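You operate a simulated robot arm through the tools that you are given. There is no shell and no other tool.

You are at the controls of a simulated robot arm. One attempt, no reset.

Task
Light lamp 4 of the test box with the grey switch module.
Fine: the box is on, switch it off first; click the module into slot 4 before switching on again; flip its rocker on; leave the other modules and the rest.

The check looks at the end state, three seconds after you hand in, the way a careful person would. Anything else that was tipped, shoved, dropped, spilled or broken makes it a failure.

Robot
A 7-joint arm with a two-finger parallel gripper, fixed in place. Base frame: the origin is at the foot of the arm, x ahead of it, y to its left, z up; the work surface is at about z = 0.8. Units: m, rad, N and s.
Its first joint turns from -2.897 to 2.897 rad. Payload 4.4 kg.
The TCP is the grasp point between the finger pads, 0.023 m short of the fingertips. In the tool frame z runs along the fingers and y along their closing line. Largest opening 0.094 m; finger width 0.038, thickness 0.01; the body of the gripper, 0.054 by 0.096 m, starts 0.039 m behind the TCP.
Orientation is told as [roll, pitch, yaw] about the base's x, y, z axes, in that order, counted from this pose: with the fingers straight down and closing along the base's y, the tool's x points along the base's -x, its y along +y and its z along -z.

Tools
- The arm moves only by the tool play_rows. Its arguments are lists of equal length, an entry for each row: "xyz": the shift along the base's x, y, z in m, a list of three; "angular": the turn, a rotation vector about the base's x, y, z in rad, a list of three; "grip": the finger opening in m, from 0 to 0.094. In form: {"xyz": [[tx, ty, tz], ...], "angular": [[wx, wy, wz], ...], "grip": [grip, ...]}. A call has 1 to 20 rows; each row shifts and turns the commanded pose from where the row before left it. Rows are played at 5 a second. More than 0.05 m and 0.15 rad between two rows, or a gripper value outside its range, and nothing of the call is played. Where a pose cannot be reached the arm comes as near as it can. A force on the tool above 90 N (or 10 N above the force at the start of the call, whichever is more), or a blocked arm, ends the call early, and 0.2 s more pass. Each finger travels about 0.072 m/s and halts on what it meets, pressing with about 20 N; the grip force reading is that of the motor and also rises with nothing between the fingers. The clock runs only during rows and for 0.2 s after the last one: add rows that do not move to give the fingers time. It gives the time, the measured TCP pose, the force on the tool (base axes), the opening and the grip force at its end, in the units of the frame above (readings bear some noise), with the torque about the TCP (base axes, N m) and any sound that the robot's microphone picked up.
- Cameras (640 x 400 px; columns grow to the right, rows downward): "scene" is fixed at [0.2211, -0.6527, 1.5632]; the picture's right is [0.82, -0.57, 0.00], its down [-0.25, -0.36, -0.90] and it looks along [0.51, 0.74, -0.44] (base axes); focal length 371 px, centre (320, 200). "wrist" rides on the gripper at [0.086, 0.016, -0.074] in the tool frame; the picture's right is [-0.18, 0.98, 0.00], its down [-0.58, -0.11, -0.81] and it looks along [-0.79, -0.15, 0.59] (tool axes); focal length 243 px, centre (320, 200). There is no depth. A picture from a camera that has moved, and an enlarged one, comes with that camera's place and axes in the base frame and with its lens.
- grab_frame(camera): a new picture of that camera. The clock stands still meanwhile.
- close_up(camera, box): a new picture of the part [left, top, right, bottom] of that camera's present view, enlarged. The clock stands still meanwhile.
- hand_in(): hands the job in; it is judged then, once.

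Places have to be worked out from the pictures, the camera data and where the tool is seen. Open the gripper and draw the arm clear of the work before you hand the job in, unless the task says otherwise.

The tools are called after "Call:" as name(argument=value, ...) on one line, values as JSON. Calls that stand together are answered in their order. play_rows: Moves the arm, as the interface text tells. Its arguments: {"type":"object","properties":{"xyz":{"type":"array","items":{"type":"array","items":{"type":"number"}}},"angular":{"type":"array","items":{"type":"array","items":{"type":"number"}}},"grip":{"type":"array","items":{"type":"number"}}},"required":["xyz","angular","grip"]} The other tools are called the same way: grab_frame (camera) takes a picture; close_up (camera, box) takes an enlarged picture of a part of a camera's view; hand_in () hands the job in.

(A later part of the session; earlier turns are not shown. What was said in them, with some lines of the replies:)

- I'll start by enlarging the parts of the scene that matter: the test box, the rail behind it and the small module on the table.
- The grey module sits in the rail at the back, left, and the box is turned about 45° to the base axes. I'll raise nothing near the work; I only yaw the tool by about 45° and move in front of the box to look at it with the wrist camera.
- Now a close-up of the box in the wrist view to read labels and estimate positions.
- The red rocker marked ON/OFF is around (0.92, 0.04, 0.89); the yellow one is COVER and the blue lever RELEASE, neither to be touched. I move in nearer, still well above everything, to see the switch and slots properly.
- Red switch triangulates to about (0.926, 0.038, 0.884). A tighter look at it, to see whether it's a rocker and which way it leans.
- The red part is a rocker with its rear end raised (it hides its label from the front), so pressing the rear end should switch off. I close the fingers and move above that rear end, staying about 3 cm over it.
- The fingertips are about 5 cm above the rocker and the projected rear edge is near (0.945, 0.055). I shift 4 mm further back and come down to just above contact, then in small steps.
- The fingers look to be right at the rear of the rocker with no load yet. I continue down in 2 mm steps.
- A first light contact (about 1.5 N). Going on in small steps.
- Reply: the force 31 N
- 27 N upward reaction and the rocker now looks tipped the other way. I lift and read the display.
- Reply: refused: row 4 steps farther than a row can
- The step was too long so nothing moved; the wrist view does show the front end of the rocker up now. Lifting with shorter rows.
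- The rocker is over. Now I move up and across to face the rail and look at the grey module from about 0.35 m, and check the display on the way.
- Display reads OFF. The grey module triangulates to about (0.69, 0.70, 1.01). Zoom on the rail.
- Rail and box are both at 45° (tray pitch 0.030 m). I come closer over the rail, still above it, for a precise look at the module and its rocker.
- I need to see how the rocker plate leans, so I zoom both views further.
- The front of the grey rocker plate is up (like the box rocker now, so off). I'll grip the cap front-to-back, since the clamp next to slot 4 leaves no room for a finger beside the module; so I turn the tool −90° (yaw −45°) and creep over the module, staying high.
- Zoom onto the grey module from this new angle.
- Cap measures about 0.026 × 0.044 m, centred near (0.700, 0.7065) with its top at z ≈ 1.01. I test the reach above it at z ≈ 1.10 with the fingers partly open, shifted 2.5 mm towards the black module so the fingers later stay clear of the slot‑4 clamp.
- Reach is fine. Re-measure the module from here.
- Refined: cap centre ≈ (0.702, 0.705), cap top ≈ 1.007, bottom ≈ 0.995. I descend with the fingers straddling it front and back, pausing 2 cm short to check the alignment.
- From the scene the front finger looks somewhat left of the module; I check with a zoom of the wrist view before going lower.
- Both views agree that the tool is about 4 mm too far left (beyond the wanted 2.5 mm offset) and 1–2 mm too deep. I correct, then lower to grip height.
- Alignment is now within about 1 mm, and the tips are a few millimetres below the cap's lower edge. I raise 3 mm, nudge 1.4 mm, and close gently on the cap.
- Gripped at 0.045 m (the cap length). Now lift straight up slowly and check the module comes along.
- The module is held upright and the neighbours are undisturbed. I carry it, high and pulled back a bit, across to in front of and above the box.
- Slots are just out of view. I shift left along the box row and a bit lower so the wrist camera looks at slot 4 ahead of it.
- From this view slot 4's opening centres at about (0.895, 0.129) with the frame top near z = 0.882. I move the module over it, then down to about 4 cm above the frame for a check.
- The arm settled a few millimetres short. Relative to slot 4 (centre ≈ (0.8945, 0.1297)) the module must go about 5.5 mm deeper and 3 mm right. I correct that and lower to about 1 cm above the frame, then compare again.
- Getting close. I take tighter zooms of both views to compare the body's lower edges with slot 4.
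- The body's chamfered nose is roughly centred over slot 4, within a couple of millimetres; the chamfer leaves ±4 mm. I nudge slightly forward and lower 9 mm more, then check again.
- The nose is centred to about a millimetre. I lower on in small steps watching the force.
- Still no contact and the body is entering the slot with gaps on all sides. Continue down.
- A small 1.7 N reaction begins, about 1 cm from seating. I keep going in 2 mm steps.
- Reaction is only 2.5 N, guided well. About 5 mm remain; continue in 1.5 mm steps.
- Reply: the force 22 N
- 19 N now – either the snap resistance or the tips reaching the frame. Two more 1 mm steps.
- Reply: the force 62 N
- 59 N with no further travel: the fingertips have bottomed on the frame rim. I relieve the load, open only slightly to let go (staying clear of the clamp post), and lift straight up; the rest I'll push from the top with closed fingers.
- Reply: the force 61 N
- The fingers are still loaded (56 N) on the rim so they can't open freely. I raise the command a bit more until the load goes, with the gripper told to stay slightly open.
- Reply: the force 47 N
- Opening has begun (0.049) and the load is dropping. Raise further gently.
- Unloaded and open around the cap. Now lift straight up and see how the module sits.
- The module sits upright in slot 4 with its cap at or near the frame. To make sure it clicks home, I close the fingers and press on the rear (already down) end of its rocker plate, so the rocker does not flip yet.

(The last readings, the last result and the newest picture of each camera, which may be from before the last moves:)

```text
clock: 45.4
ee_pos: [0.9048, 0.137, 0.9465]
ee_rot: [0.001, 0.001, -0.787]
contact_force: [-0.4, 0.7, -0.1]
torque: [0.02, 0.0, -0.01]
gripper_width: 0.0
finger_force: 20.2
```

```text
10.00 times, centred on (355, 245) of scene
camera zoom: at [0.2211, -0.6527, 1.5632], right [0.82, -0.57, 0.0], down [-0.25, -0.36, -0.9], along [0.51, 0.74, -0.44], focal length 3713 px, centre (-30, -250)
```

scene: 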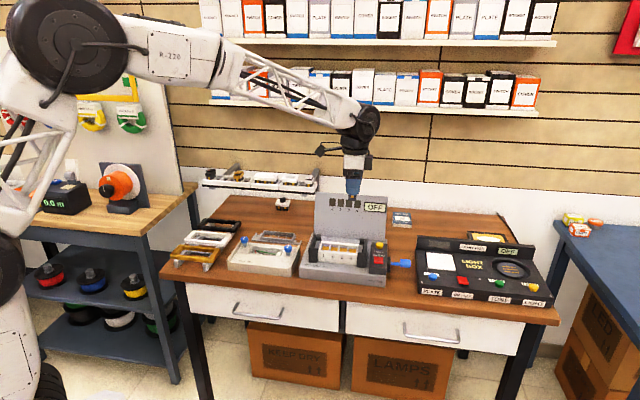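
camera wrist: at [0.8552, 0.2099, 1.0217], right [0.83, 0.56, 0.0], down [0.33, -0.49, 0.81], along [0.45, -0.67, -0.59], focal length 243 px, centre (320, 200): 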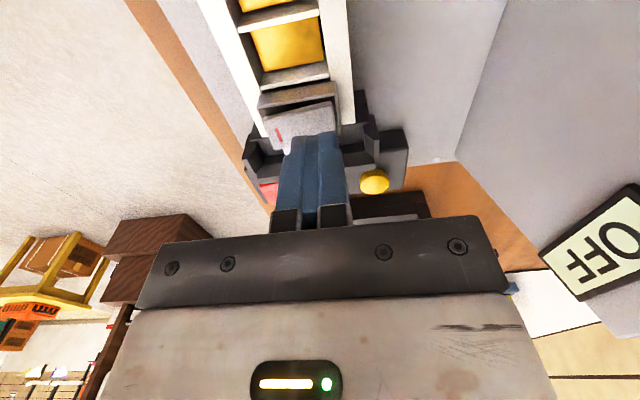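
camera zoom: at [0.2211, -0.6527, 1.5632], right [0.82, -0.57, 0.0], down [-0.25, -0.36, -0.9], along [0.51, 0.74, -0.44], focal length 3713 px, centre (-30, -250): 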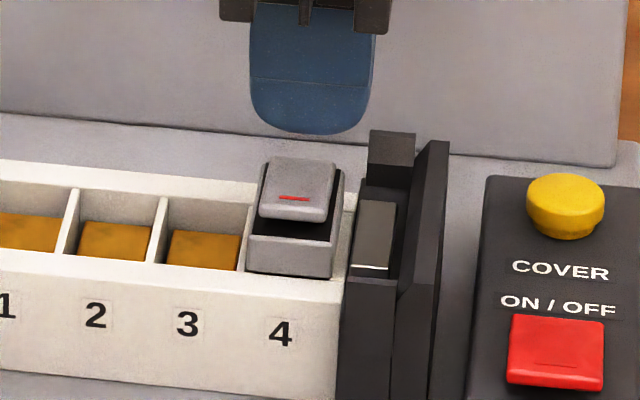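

Fingers are about 2 mm right of the module's centreline; I correct that and lower onto the rear of the plate in small steps.

Call:
play_rows(xyz=[[-0.0014, 0.0014, -0.01], [0, 0, -0.006], [0, 0, -0.004], [0, 0, -0.002], [0, 0, -0.002], [0, 0, 0]], angular=[[0, 0, 0], [0, 0, 0], [0, 0, 0], [0, 0, 0], [0, 0, 0], [0, 0, 0]], grip=[0, 0, 0, 0, 0, 0])

Call:
close_up(camera="scene", box=[325, 225, 385, 265])

Call:
close_up(camera="wrist", box=[240, 60, 400, 190])

```text
clock: 46.8
ee_pos: [0.9042, 0.1383, 0.928]
ee_rot: [0.005, -0.005, -0.786]
contact_force: [-4.5, 3.4, 72.0]
torque: [-0.04, 0.35, -0.05]
gripper_width: 0.0001
finger_force: 19.5
```

```text
10.00 times, centred on (355, 245) of scene
camera zoom: at [0.2211, -0.6527, 1.5632], right [0.82, -0.57, 0.0], down [-0.25, -0.36, -0.9], along [0.51, 0.74, -0.44], focal length 3713 px, centre (-30, -250)
```

zoom: 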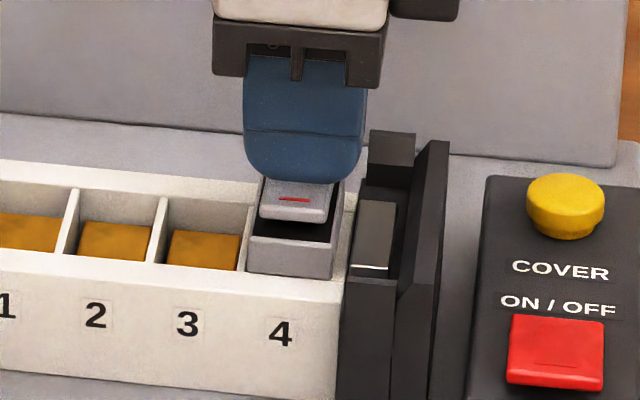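

```text
3.08 times, centred on (320, 125) of wrist
camera zoom: at [0.854, 0.2114, 1.0018], right [0.83, 0.56, 0.01], down [0.33, -0.49, 0.81], along [0.46, -0.67, -0.59], focal length 746 px, centre (320, 431)
```

zoom: 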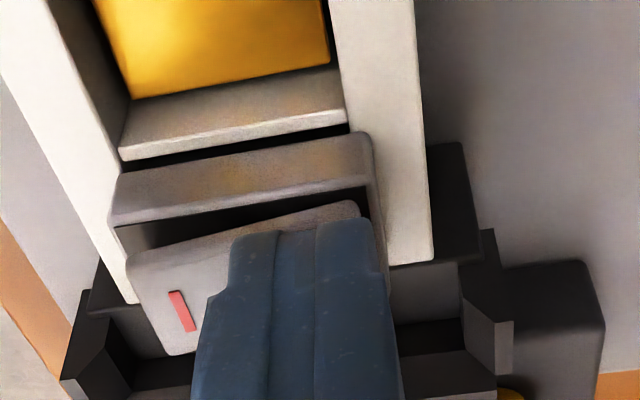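

72 N and no travel. I take the load off, then look closely whether a gap remains under the cap.

Call:
play_rows(xyz=[[0, 0, 0.003], [0, 0, 0.004], [0, 0, 0.01], [0, 0, 0.02], [0, 0, 0.02], [0, 0, 0.02], [0, 0, 0]], angular=[[0, 0, 0], [0, 0, 0], [0, 0, 0], [0, 0, 0], [0, 0, 0], [0, 0, 0], [0, 0, 0]], grip=[0, 0, 0, 0, 0, 0, 0])

Call:
close_up(camera="scene", box=[347, 238, 365, 256])

Call:
close_up(camera="wrist", box=[260, 30, 360, 110])

```text
clock: 48.4
ee_pos: [0.9041, 0.138, 0.9993]
ee_rot: [0.001, 0.0, -0.788]
contact_force: [0.6, 0.2, -0.4]
torque: [0.01, 0.02, 0.03]
gripper_width: 0.0001
finger_force: 20.1
```

```text
16.00 times, centred on (356, 247) of scene
camera zoom: at [0.2211, -0.6527, 1.5632], right [0.82, -0.57, 0.0], down [-0.25, -0.36, -0.9], along [0.51, 0.74, -0.44], focal length 5940 px, centre (-256, -552)
```

zoom: 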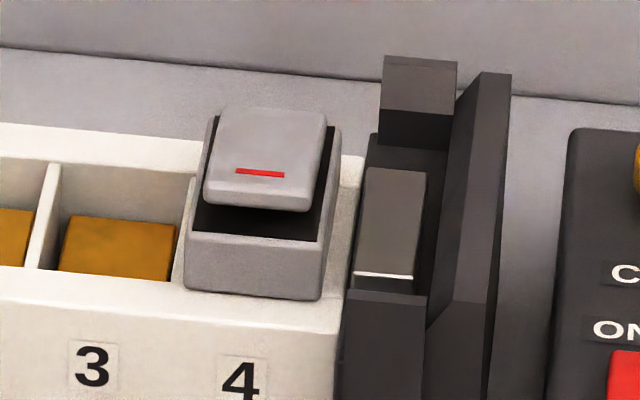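

```text
5.00 times, centred on (310, 70) of wrist
camera zoom: at [0.8547, 0.2111, 1.0736], right [0.83, 0.56, 0.0], down [0.33, -0.49, 0.81], along [0.45, -0.67, -0.59], focal length 1213 px, centre (370, 850)
```

zoom: 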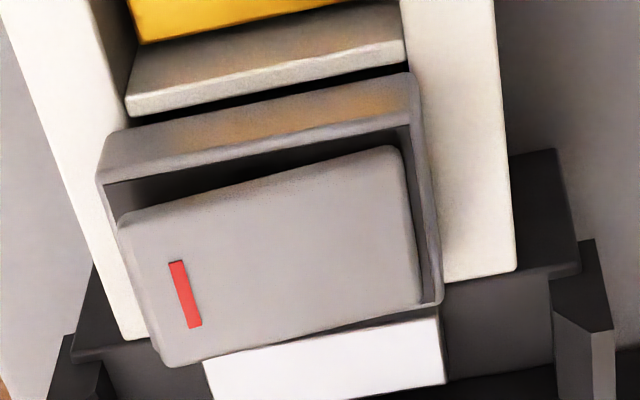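

No visible gap under the cap: it appears to sit on the frame rim. Now I press the raised front end of its rocker; that flips it and also loads the front edge of the module, so I can compare heights.

Call:
play_rows(xyz=[[-0.009, -0.0089, 0], [-0.009, -0.0089, 0], [0, 0, -0.02], [0, 0, -0.02], [0, 0, -0.008], [0, 0, 0]], angular=[[0, 0, 0], [0, 0, 0], [0, 0, 0], [0, 0, 0], [0, 0, 0], [0, 0, 0]], grip=[0, 0, 0, 0, 0, 0])

Call:
close_up(camera="scene", box=[335, 225, 380, 260])

Call:
close_up(camera="wrist", box=[240, 50, 400, 190])

```text
clock: 49.8
ee_pos: [0.8855, 0.1205, 0.9504]
ee_rot: [0.0, 0.0, -0.786]
contact_force: [0.7, -0.1, 0.2]
torque: [0.04, -0.02, -0.02]
gripper_width: 0.0002
finger_force: 19.8
```

```text
11.43 times, centred on (358, 242) of scene
camera zoom: at [0.2211, -0.6527, 1.5632], right [0.82, -0.57, 0.0], down [-0.25, -0.36, -0.9], along [0.51, 0.74, -0.44], focal length 4243 px, centre (-109, -286)
```

zoom: 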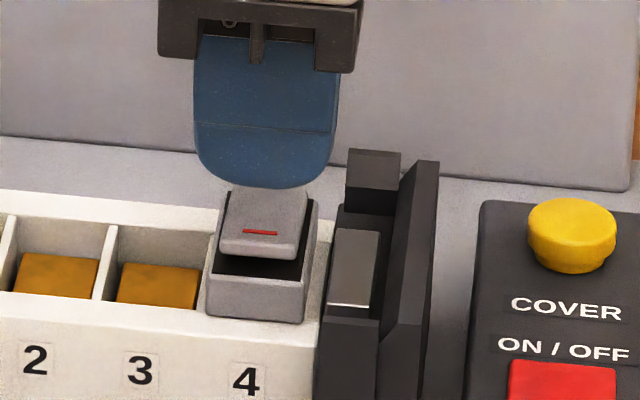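

```text
2.86 times, centred on (320, 120) of wrist
camera zoom: at [0.836, 0.1939, 1.0256], right [0.83, 0.56, 0.0], down [0.33, -0.49, 0.81], along [0.45, -0.67, -0.59], focal length 693 px, centre (320, 429)
```

zoom: 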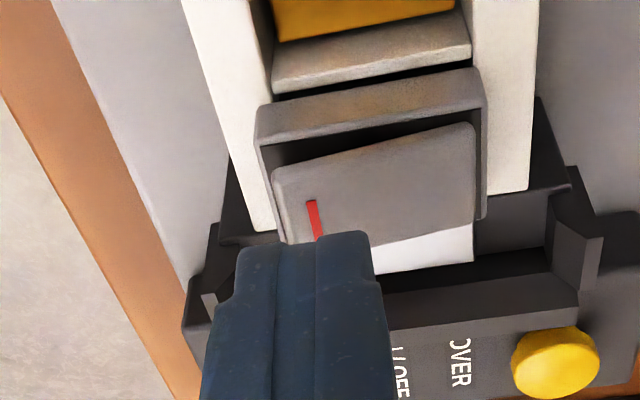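

Well placed above the front part of the plate. Descend in small steps.

Call:
play_rows(xyz=[[0, 0, -0.005], [0, 0, -0.004], [0, 0, -0.003], [0, 0, -0.002], [0, 0, -0.002], [0, 0, 0]], angular=[[0, 0, 0], [0, 0, 0], [0, 0, 0], [0, 0, 0], [0, 0, 0], [0, 0, 0]], grip=[0, 0, 0, 0, 0, 0])

Call:
close_up(camera="scene", box=[335, 225, 380, 260])

Call:
close_up(camera="wrist", box=[240, 50, 400, 190])

```text
clock: 51.2
ee_pos: [0.8835, 0.1206, 0.9337]
ee_rot: [0.001, 0.001, -0.788]
contact_force: [0.5, -0.1, 0.0]
torque: [0.04, -0.04, 0.02]
gripper_width: 0.0
finger_force: 19.8
```

```text
11.43 times, centred on (358, 242) of scene
camera zoom: at [0.2211, -0.6527, 1.5632], right [0.82, -0.57, 0.0], down [-0.25, -0.36, -0.9], along [0.51, 0.74, -0.44], focal length 4243 px, centre (-109, -286)
```

zoom: 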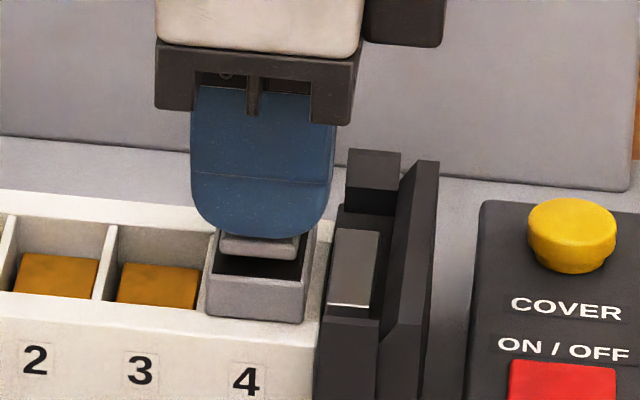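

```text
2.86 times, centred on (320, 120) of wrist
camera zoom: at [0.8348, 0.193, 1.0102], right [0.83, 0.56, 0.0], down [0.33, -0.49, 0.81], along [0.45, -0.67, -0.59], focal length 693 px, centre (320, 429)
```

zoom: 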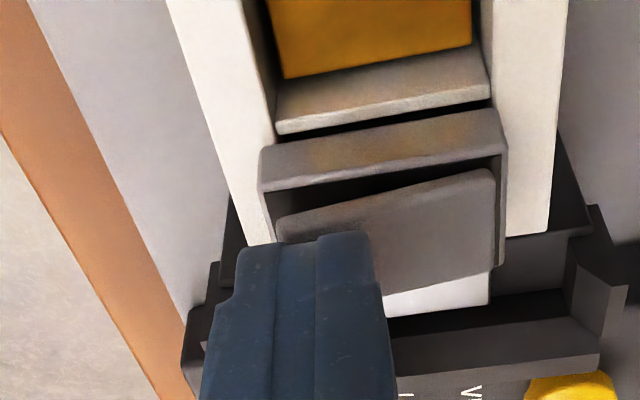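

Almost touching, no force yet. Continue in 1.5 mm steps.

Call:
play_rows(xyz=[[0, 0, -0.0015], [0, 0, -0.0015], [0, 0, -0.0015], [0, 0, 0]], angular=[[0, 0, 0], [0, 0, 0], [0, 0, 0], [0, 0, 0]], grip=[0, 0, 0, 0])

Call:
close_up(camera="scene", box=[335, 225, 380, 260])

```text
clock: 52.2
ee_pos: [0.8859, 0.122, 0.9303]
ee_rot: [0.001, 0.001, -0.786]
contact_force: [-0.5, -0.5, 0.4]
torque: [0.01, -0.02, -0.01]
gripper_width: 0.0
finger_force: 19.8
```

```text
11.43 times, centred on (358, 242) of scene
camera zoom: at [0.2211, -0.6527, 1.5632], right [0.82, -0.57, 0.0], down [-0.25, -0.36, -0.9], along [0.51, 0.74, -0.44], focal length 4243 px, centre (-109, -286)
```

zoom: 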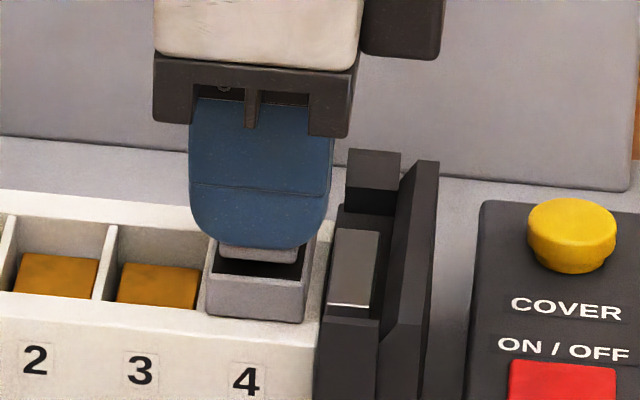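

Still free. Continue another few steps.

Call:
play_rows(xyz=[[0, 0, -0.0015], [0, 0, -0.0015], [0, 0, 0]], angular=[[0, 0, 0], [0, 0, 0], [0, 0, 0]], grip=[0, 0, 0])

Call:
close_up(camera="scene", box=[335, 225, 380, 260])

Call:
close_up(camera="wrist", box=[240, 50, 400, 190])

```text
clock: 53.0
ee_pos: [0.8839, 0.1204, 0.9292]
ee_rot: [-0.001, 0.0, -0.788]
contact_force: [-0.1, -0.1, 4.1]
torque: [0.02, 0.0, -0.02]
gripper_width: 0.0001
finger_force: 20.0
```

```text
11.43 times, centred on (358, 242) of scene
camera zoom: at [0.2211, -0.6527, 1.5632], right [0.82, -0.57, 0.0], down [-0.25, -0.36, -0.9], along [0.51, 0.74, -0.44], focal length 4243 px, centre (-109, -286)
```

zoom: 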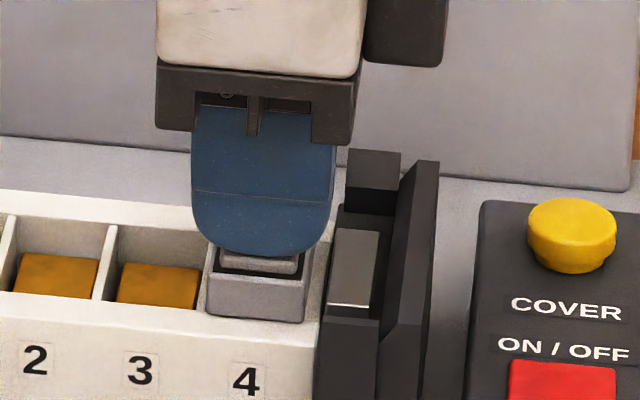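

```text
2.86 times, centred on (320, 120) of wrist
camera zoom: at [0.8357, 0.1934, 1.0036], right [0.83, 0.56, 0.0], down [0.33, -0.49, 0.81], along [0.46, -0.67, -0.59], focal length 693 px, centre (320, 429)
```

zoom: 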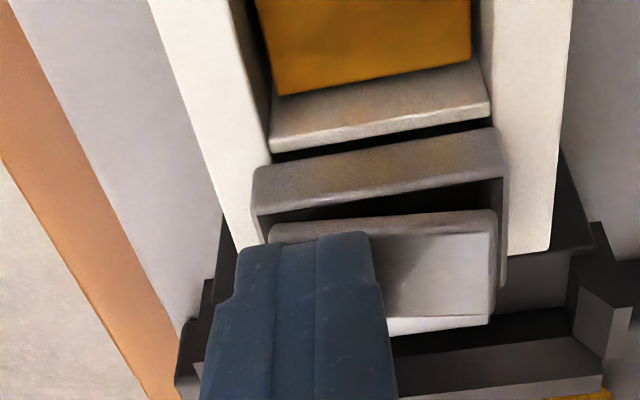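

The rocker tipped over with little force (front end now low). I press a bit further on the front to be sure the module is home.

Call:
play_rows(xyz=[[0, 0, -0.001], [0, 0, -0.001], [0, 0, -0.001], [0, 0, 0]], angular=[[0, 0, 0], [0, 0, 0], [0, 0, 0], [0, 0, 0]], grip=[0, 0, 0, 0])

Call:
close_up(camera="scene", box=[335, 225, 380, 260])

```text
clock: 54.0
ee_pos: [0.8861, 0.1202, 0.9271]
ee_rot: [0.001, -0.002, -0.786]
contact_force: [-7.3, -6.8, 37.9]
torque: [-0.01, 0.06, 0.01]
gripper_width: 0.0003
finger_force: 19.3
```

```text
11.43 times, centred on (358, 242) of scene
camera zoom: at [0.2211, -0.6527, 1.5632], right [0.82, -0.57, 0.0], down [-0.25, -0.36, -0.9], along [0.51, 0.74, -0.44], focal length 4243 px, centre (-109, -286)
```

zoom: 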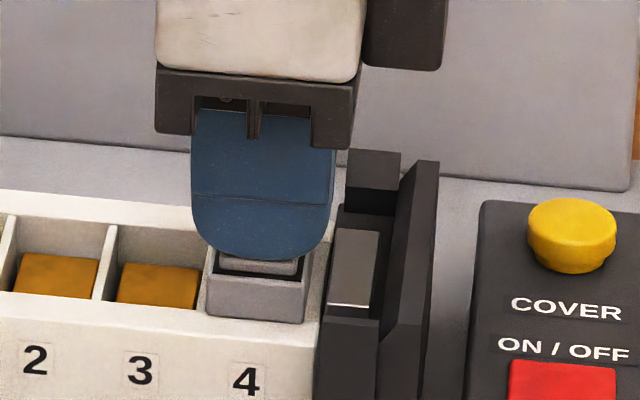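

The low end of the plate is at the same height when pressed at either end, so the module is level. I back off and look at the seam under the cap at the strongest zoom.

Call:
play_rows(xyz=[[0, 0, 0.003], [0, 0, 0.005], [0, 0, 0.015], [0, 0, 0.03], [0, 0, 0.03], [0, 0, 0]], angular=[[0, 0, 0], [0, 0, 0], [0, 0, 0], [0, 0, 0], [0, 0, 0], [0, 0, 0]], grip=[0, 0, 0, 0, 0, 0])

Call:
close_up(camera="scene", box=[349, 243, 364, 255])

Call:
close_up(camera="scene", box=[330, 185, 390, 265])

Call:
close_up(camera="wrist", box=[270, 20, 370, 110])

```text
clock: 55.4
ee_pos: [0.8847, 0.1184, 1.0085]
ee_rot: [0.001, 0.002, -0.788]
contact_force: [1.0, -0.4, -1.4]
torque: [0.02, -0.01, 0.01]
gripper_width: 0.0
finger_force: 19.9
```

```text
16.00 times, centred on (356, 249) of scene
camera zoom: at [0.2211, -0.6527, 1.5632], right [0.82, -0.57, 0.0], down [-0.25, -0.36, -0.9], along [0.51, 0.74, -0.44], focal length 5940 px, centre (-264, -584)
```

zoom: 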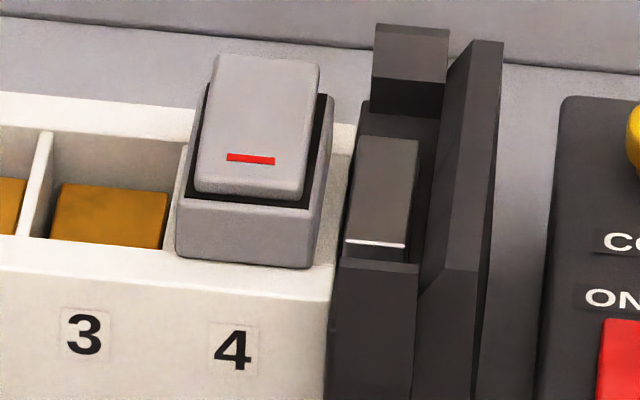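

```text
5.00 times, centred on (360, 225) of scene
camera zoom: at [0.2211, -0.6527, 1.5632], right [0.82, -0.57, 0.0], down [-0.25, -0.36, -0.9], along [0.51, 0.74, -0.44], focal length 1856 px, centre (120, 75)
```

zoom: 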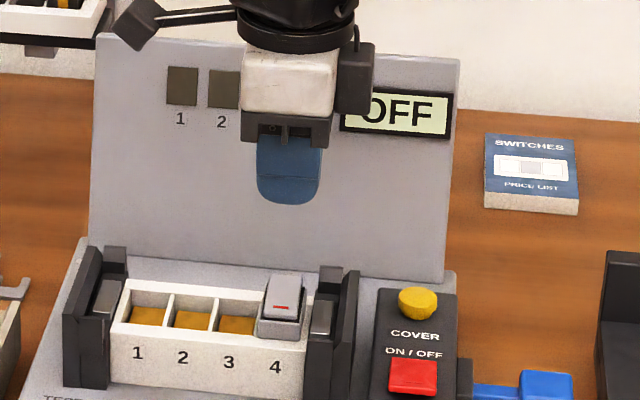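

```text
4.44 times, centred on (320, 65) of wrist
camera zoom: at [0.8353, 0.1918, 1.0837], right [0.83, 0.56, 0.0], down [0.33, -0.49, 0.81], along [0.45, -0.67, -0.59], focal length 1078 px, centre (320, 800)
```

zoom: 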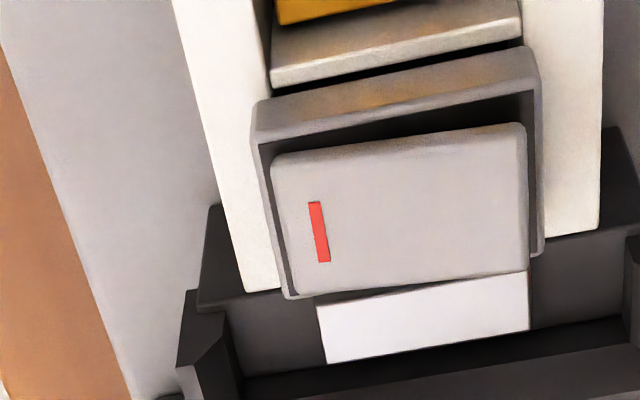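

The cap bottom lines up with the frame's rim line across the whole width (seated, level), and the rocker is over with its front end down. Now back to the box's own switch: its raised front end is at about (0.918, 0.029). I move above it with the closed fingers.

Call:
play_rows(xyz=[[0.011, -0.0298, 0], [0.011, -0.0298, 0], [0.0113, -0.0297, 0], [0, 0, -0.025], [0, 0, -0.025], [0, 0, -0.02], [0, 0, 0]], angular=[[0, 0, 0], [0, 0, 0], [0, 0, 0], [0, 0, 0], [0, 0, 0], [0, 0, 0], [0, 0, 0]], grip=[0, 0, 0, 0, 0, 0, 0])

Call:
grab_frame(camera="wrist")

Call:
close_up(camera="scene", box=[350, 225, 410, 275])

```text
clock: 57.0
ee_pos: [0.9183, 0.0306, 0.9366]
ee_rot: [0.0, 0.0, -0.787]
contact_force: [0.0, 0.4, 0.4]
torque: [-0.03, 0.0, 0.01]
gripper_width: 0.0002
finger_force: 20.0
```

```text
taken
camera wrist: at [0.869, 0.1035, 1.0121], right [0.83, 0.56, 0.0], down [0.33, -0.49, 0.81], along [0.45, -0.67, -0.59], focal length 243 px, centre (320, 200)
```

wrist: 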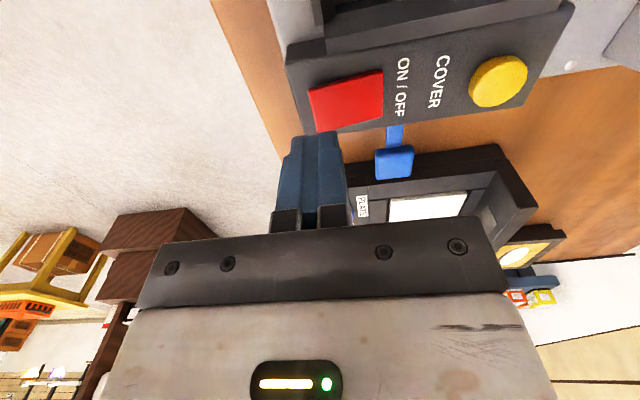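

```text
8.00 times, centred on (380, 250) of scene
camera zoom: at [0.2211, -0.6527, 1.5632], right [0.82, -0.57, 0.0], down [-0.25, -0.36, -0.9], along [0.51, 0.74, -0.44], focal length 2970 px, centre (-160, -200)
```

zoom: 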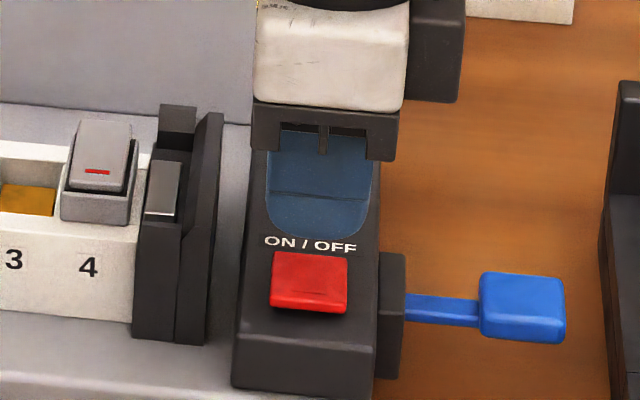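

Working through both views the rocker centre is at about depth 0.687 with its top near z ≈ 0.88, so I shift 4 mm deeper and descend to just above contact.

Call:
play_rows(xyz=[[0.002, 0.0035, -0.01], [0, 0, -0.01], [0, 0, -0.005], [0, 0, -0.002], [0, 0, -0.002], [0, 0, 0]], angular=[[0, 0, 0], [0, 0, 0], [0, 0, 0], [0, 0, 0], [0, 0, 0], [0, 0, 0]], grip=[0, 0, 0, 0, 0, 0])

Call:
close_up(camera="scene", box=[350, 225, 410, 275])

Call:
close_up(camera="wrist", box=[260, 40, 420, 180])

```text
clock: 58.4
ee_pos: [0.9193, 0.0347, 0.9088]
ee_rot: [-0.001, 0.0, -0.789]
contact_force: [1.0, -0.4, -0.2]
torque: [-0.03, -0.01, 0.01]
gripper_width: 0.0001
finger_force: 19.5
```

```text
8.00 times, centred on (380, 250) of scene
camera zoom: at [0.2211, -0.6527, 1.5632], right [0.82, -0.57, 0.0], down [-0.25, -0.36, -0.9], along [0.51, 0.74, -0.44], focal length 2970 px, centre (-160, -200)
```

zoom: 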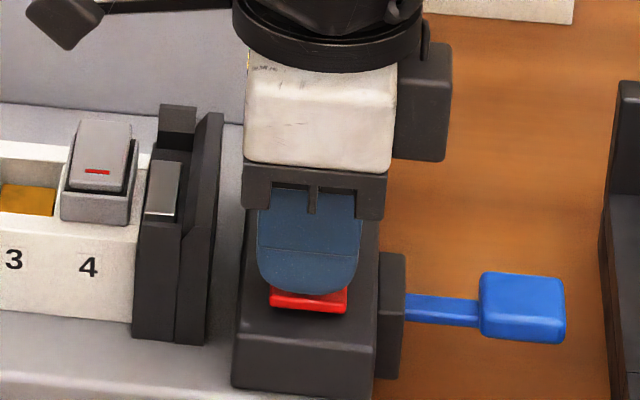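

```text
2.86 times, centred on (340, 110) of wrist
camera zoom: at [0.8703, 0.1077, 0.9838], right [0.83, 0.56, 0.0], down [0.33, -0.49, 0.81], along [0.45, -0.67, -0.59], focal length 693 px, centre (263, 457)
```

zoom: 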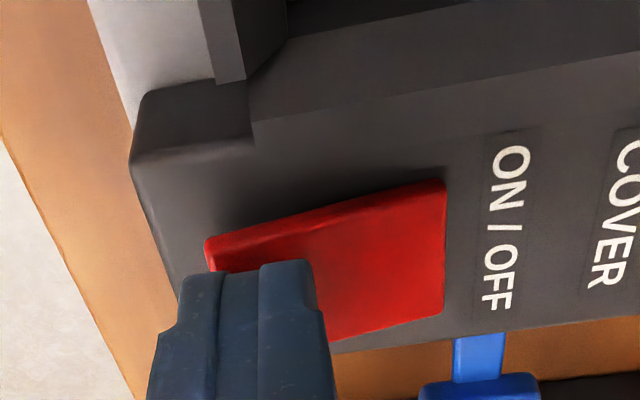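

Fingers are right over the raised front end. Press in small steps.

Call:
play_rows(xyz=[[0, 0, -0.002], [0, 0, -0.002], [0, 0, -0.002], [0, 0, 0]], angular=[[0, 0, 0], [0, 0, 0], [0, 0, 0], [0, 0, 0]], grip=[0, 0, 0, 0])

Call:
close_up(camera="wrist", box=[260, 40, 420, 180])

Call:
close_up(camera="scene", box=[320, 185, 410, 275])

```text
clock: 59.4
ee_pos: [0.9201, 0.0361, 0.9029]
ee_rot: [0.0, 0.0, -0.788]
contact_force: [-0.9, -0.9, -0.4]
torque: [0.02, -0.02, 0.02]
gripper_width: 0.0
finger_force: 19.7
```

```text
2.86 times, centred on (340, 110) of wrist
camera zoom: at [0.8704, 0.108, 0.9777], right [0.83, 0.56, 0.0], down [0.33, -0.49, 0.81], along [0.45, -0.67, -0.59], focal length 693 px, centre (263, 457)
```

zoom: 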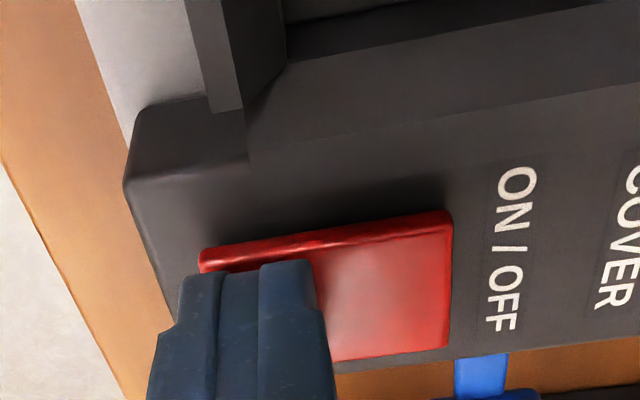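

```text
4.44 times, centred on (365, 230) of scene
camera zoom: at [0.2211, -0.6527, 1.5632], right [0.82, -0.57, 0.0], down [-0.25, -0.36, -0.9], along [0.51, 0.74, -0.44], focal length 1650 px, centre (120, 67)
```

zoom: 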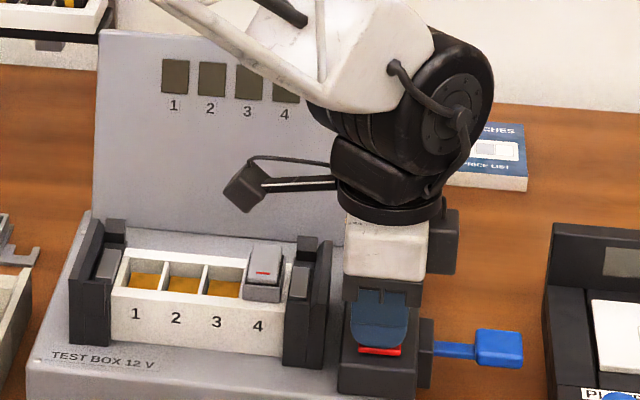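

The rocker has swung over. I press 2 mm more to confirm, then lift and read the display.

Call:
play_rows(xyz=[[0, 0, -0.0015], [0, 0, -0.0015], [0, 0, 0]], angular=[[0, 0, 0], [0, 0, 0], [0, 0, 0]], grip=[0, 0, 0])

Call:
play_rows(xyz=[[0, 0, 0.003], [0, 0, 0.007], [0, 0, 0.03], [0, 0, 0.04], [-0.02, -0.02, 0.035], [-0.03, -0.03, 0.025], [-0.03, -0.03, 0.025], [-0.03, -0.03, 0.025], [-0.03, -0.03, 0.02], [0, 0, 0]], angular=[[0, 0, 0], [0, 0, 0], [0, 0, 0], [0, 0, 0], [0, 0, 0], [0, 0, 0], [0, 0, 0], [0, 0, 0], [0, 0, 0], [0, 0, 0]], grip=[0, 0, 0, 0, 0, 0, 0, 0.03, 0.06, 0.08])

Call:
close_up(camera="scene", box=[300, 180, 420, 280])

Call:
grab_frame(camera="scene")

```text
clock: 60.2
ee_pos: [0.9196, 0.0349, 0.9013]
ee_rot: [0.003, -0.003, -0.787]
contact_force: [-34.5, -8.4, 41.6]
torque: [0.11, 0.53, 0.15]
gripper_width: 0.0001
finger_force: 19.8
```

```text
clock: 62.4
ee_pos: [0.7802, -0.1063, 1.1086]
ee_rot: [0.0, -0.001, -0.788]
contact_force: [-0.1, 0.0, 0.3]
torque: [0.0, 0.0, 0.01]
gripper_width: 0.0804
finger_force: 0.1
```

```text
4.00 times, centred on (360, 230) of scene
camera zoom: at [0.2211, -0.6527, 1.5632], right [0.82, -0.57, 0.0], down [-0.25, -0.36, -0.9], along [0.51, 0.74, -0.44], focal length 1485 px, centre (160, 80)
```

zoom: 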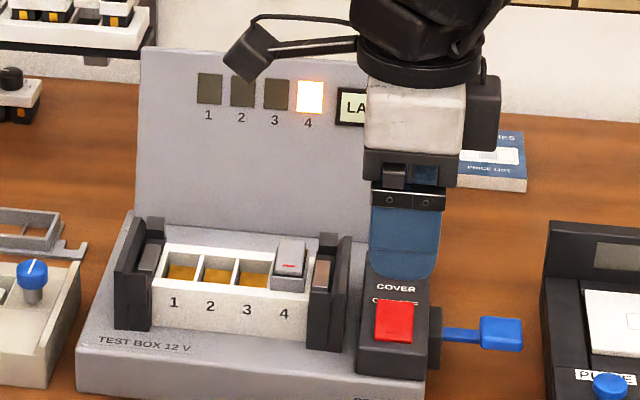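

```text
taken
```

scene: 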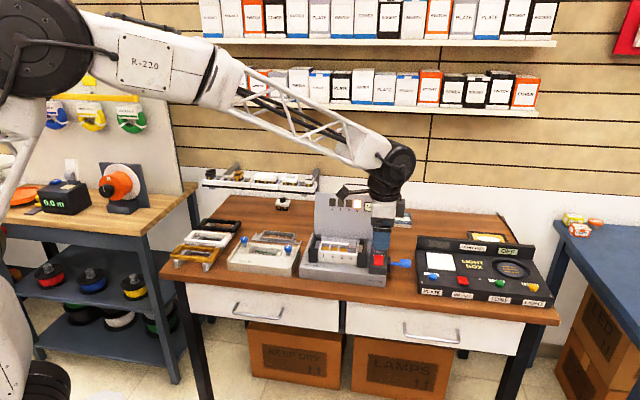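

Lamp 4 is lit. I open the gripper, draw the arm up and back clear of the work, and check everything once more.

Call:
play_rows(xyz=[[-0.02, -0.02, 0.04], [-0.02, -0.01, 0.04], [-0.03, 0.02, 0.03], [-0.04, 0.02, 0.02], [-0.04, 0.02, 0.02], [-0.04, 0.02, 0], [-0.04, 0.02, 0], [0, 0, 0]], angular=[[0, 0, 0], [0, 0, 0], [0, 0, 0], [0, 0, 0], [0, 0, 0], [0, 0, 0], [0, 0, 0], [0, 0, 0]], grip=[0.09, 0.094, 0.094, 0.094, 0.094, 0.094, 0.094, 0.094])

Call:
grab_frame(camera="scene")

Call:
close_up(camera="scene", box=[300, 180, 420, 290])

Call:
close_up(camera="scene", box=[170, 150, 330, 270])

```text
clock: 64.2
ee_pos: [0.5483, -0.0364, 1.2586]
ee_rot: [-0.001, 0.0, -0.785]
contact_force: [-0.3, -0.4, -0.1]
torque: [-0.03, 0.01, -0.02]
gripper_width: 0.0942
finger_force: 0.1
```

```text
taken
```

scene: 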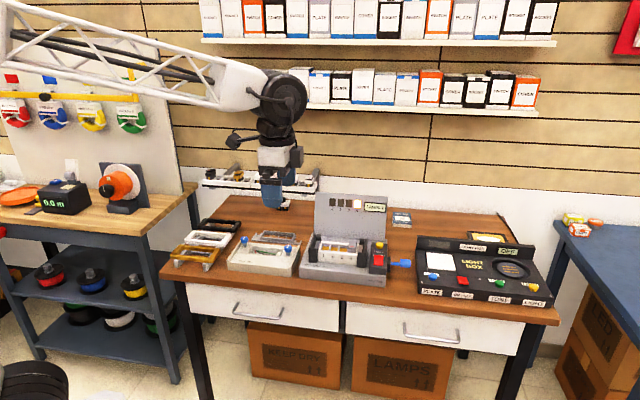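

```text
3.64 times, centred on (360, 235) of scene
camera zoom: at [0.2211, -0.6527, 1.5632], right [0.82, -0.57, 0.0], down [-0.25, -0.36, -0.9], along [0.51, 0.74, -0.44], focal length 1350 px, centre (174, 73)
```

zoom: 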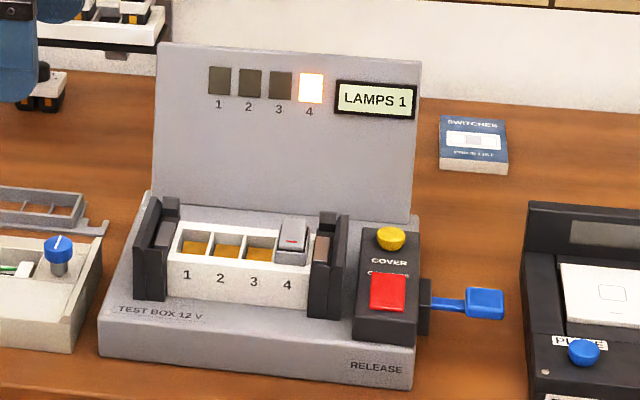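

```text
3.33 times, centred on (250, 210) of scene
camera zoom: at [0.2211, -0.6527, 1.5632], right [0.82, -0.57, 0.0], down [-0.25, -0.36, -0.9], along [0.51, 0.74, -0.44], focal length 1238 px, centre (553, 167)
```

zoom: 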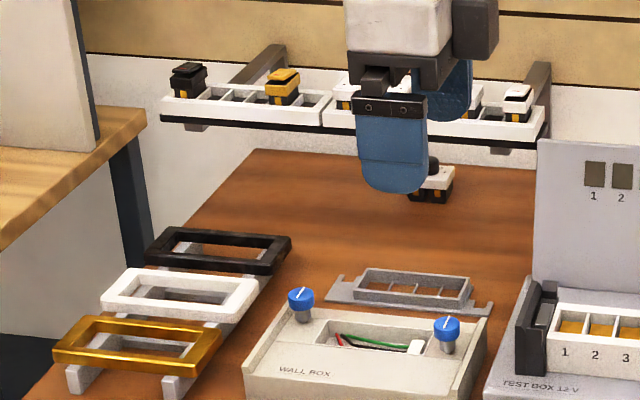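

Lamp 4 is lit, the display reads "LAMPS 1", and everything else stands where it was. The arm is clear with the gripper open, so I hand in.

Call:
hand_in()

```text
The job is handed in.
```

Lamp 4 is lit, and the test box display read "LAMPS 1" when I handed in.

- **Order:** I switched the box off first (the display read OFF) and put the grey module into slot 4. I flipped its rocker to on, then switched the box back on.
- **The click:** The microphone reported no click at any point. I judged the module seated because the seam under its cap was flush and level. It didn't move when pressed with about 72 N at the rear and 38 N at the front.
- **Force used:** While lowering the module, the fingertips pressed on the frame rim with about 59 N. I saw no damage from that or from the pressing.
- **Everything else:** I didn't touch the COVER button or the RELEASE lever. The other modules and the rest of the table looked undisturbed in the last pictures. At hand-in the gripper was open and the arm was clear of the work.
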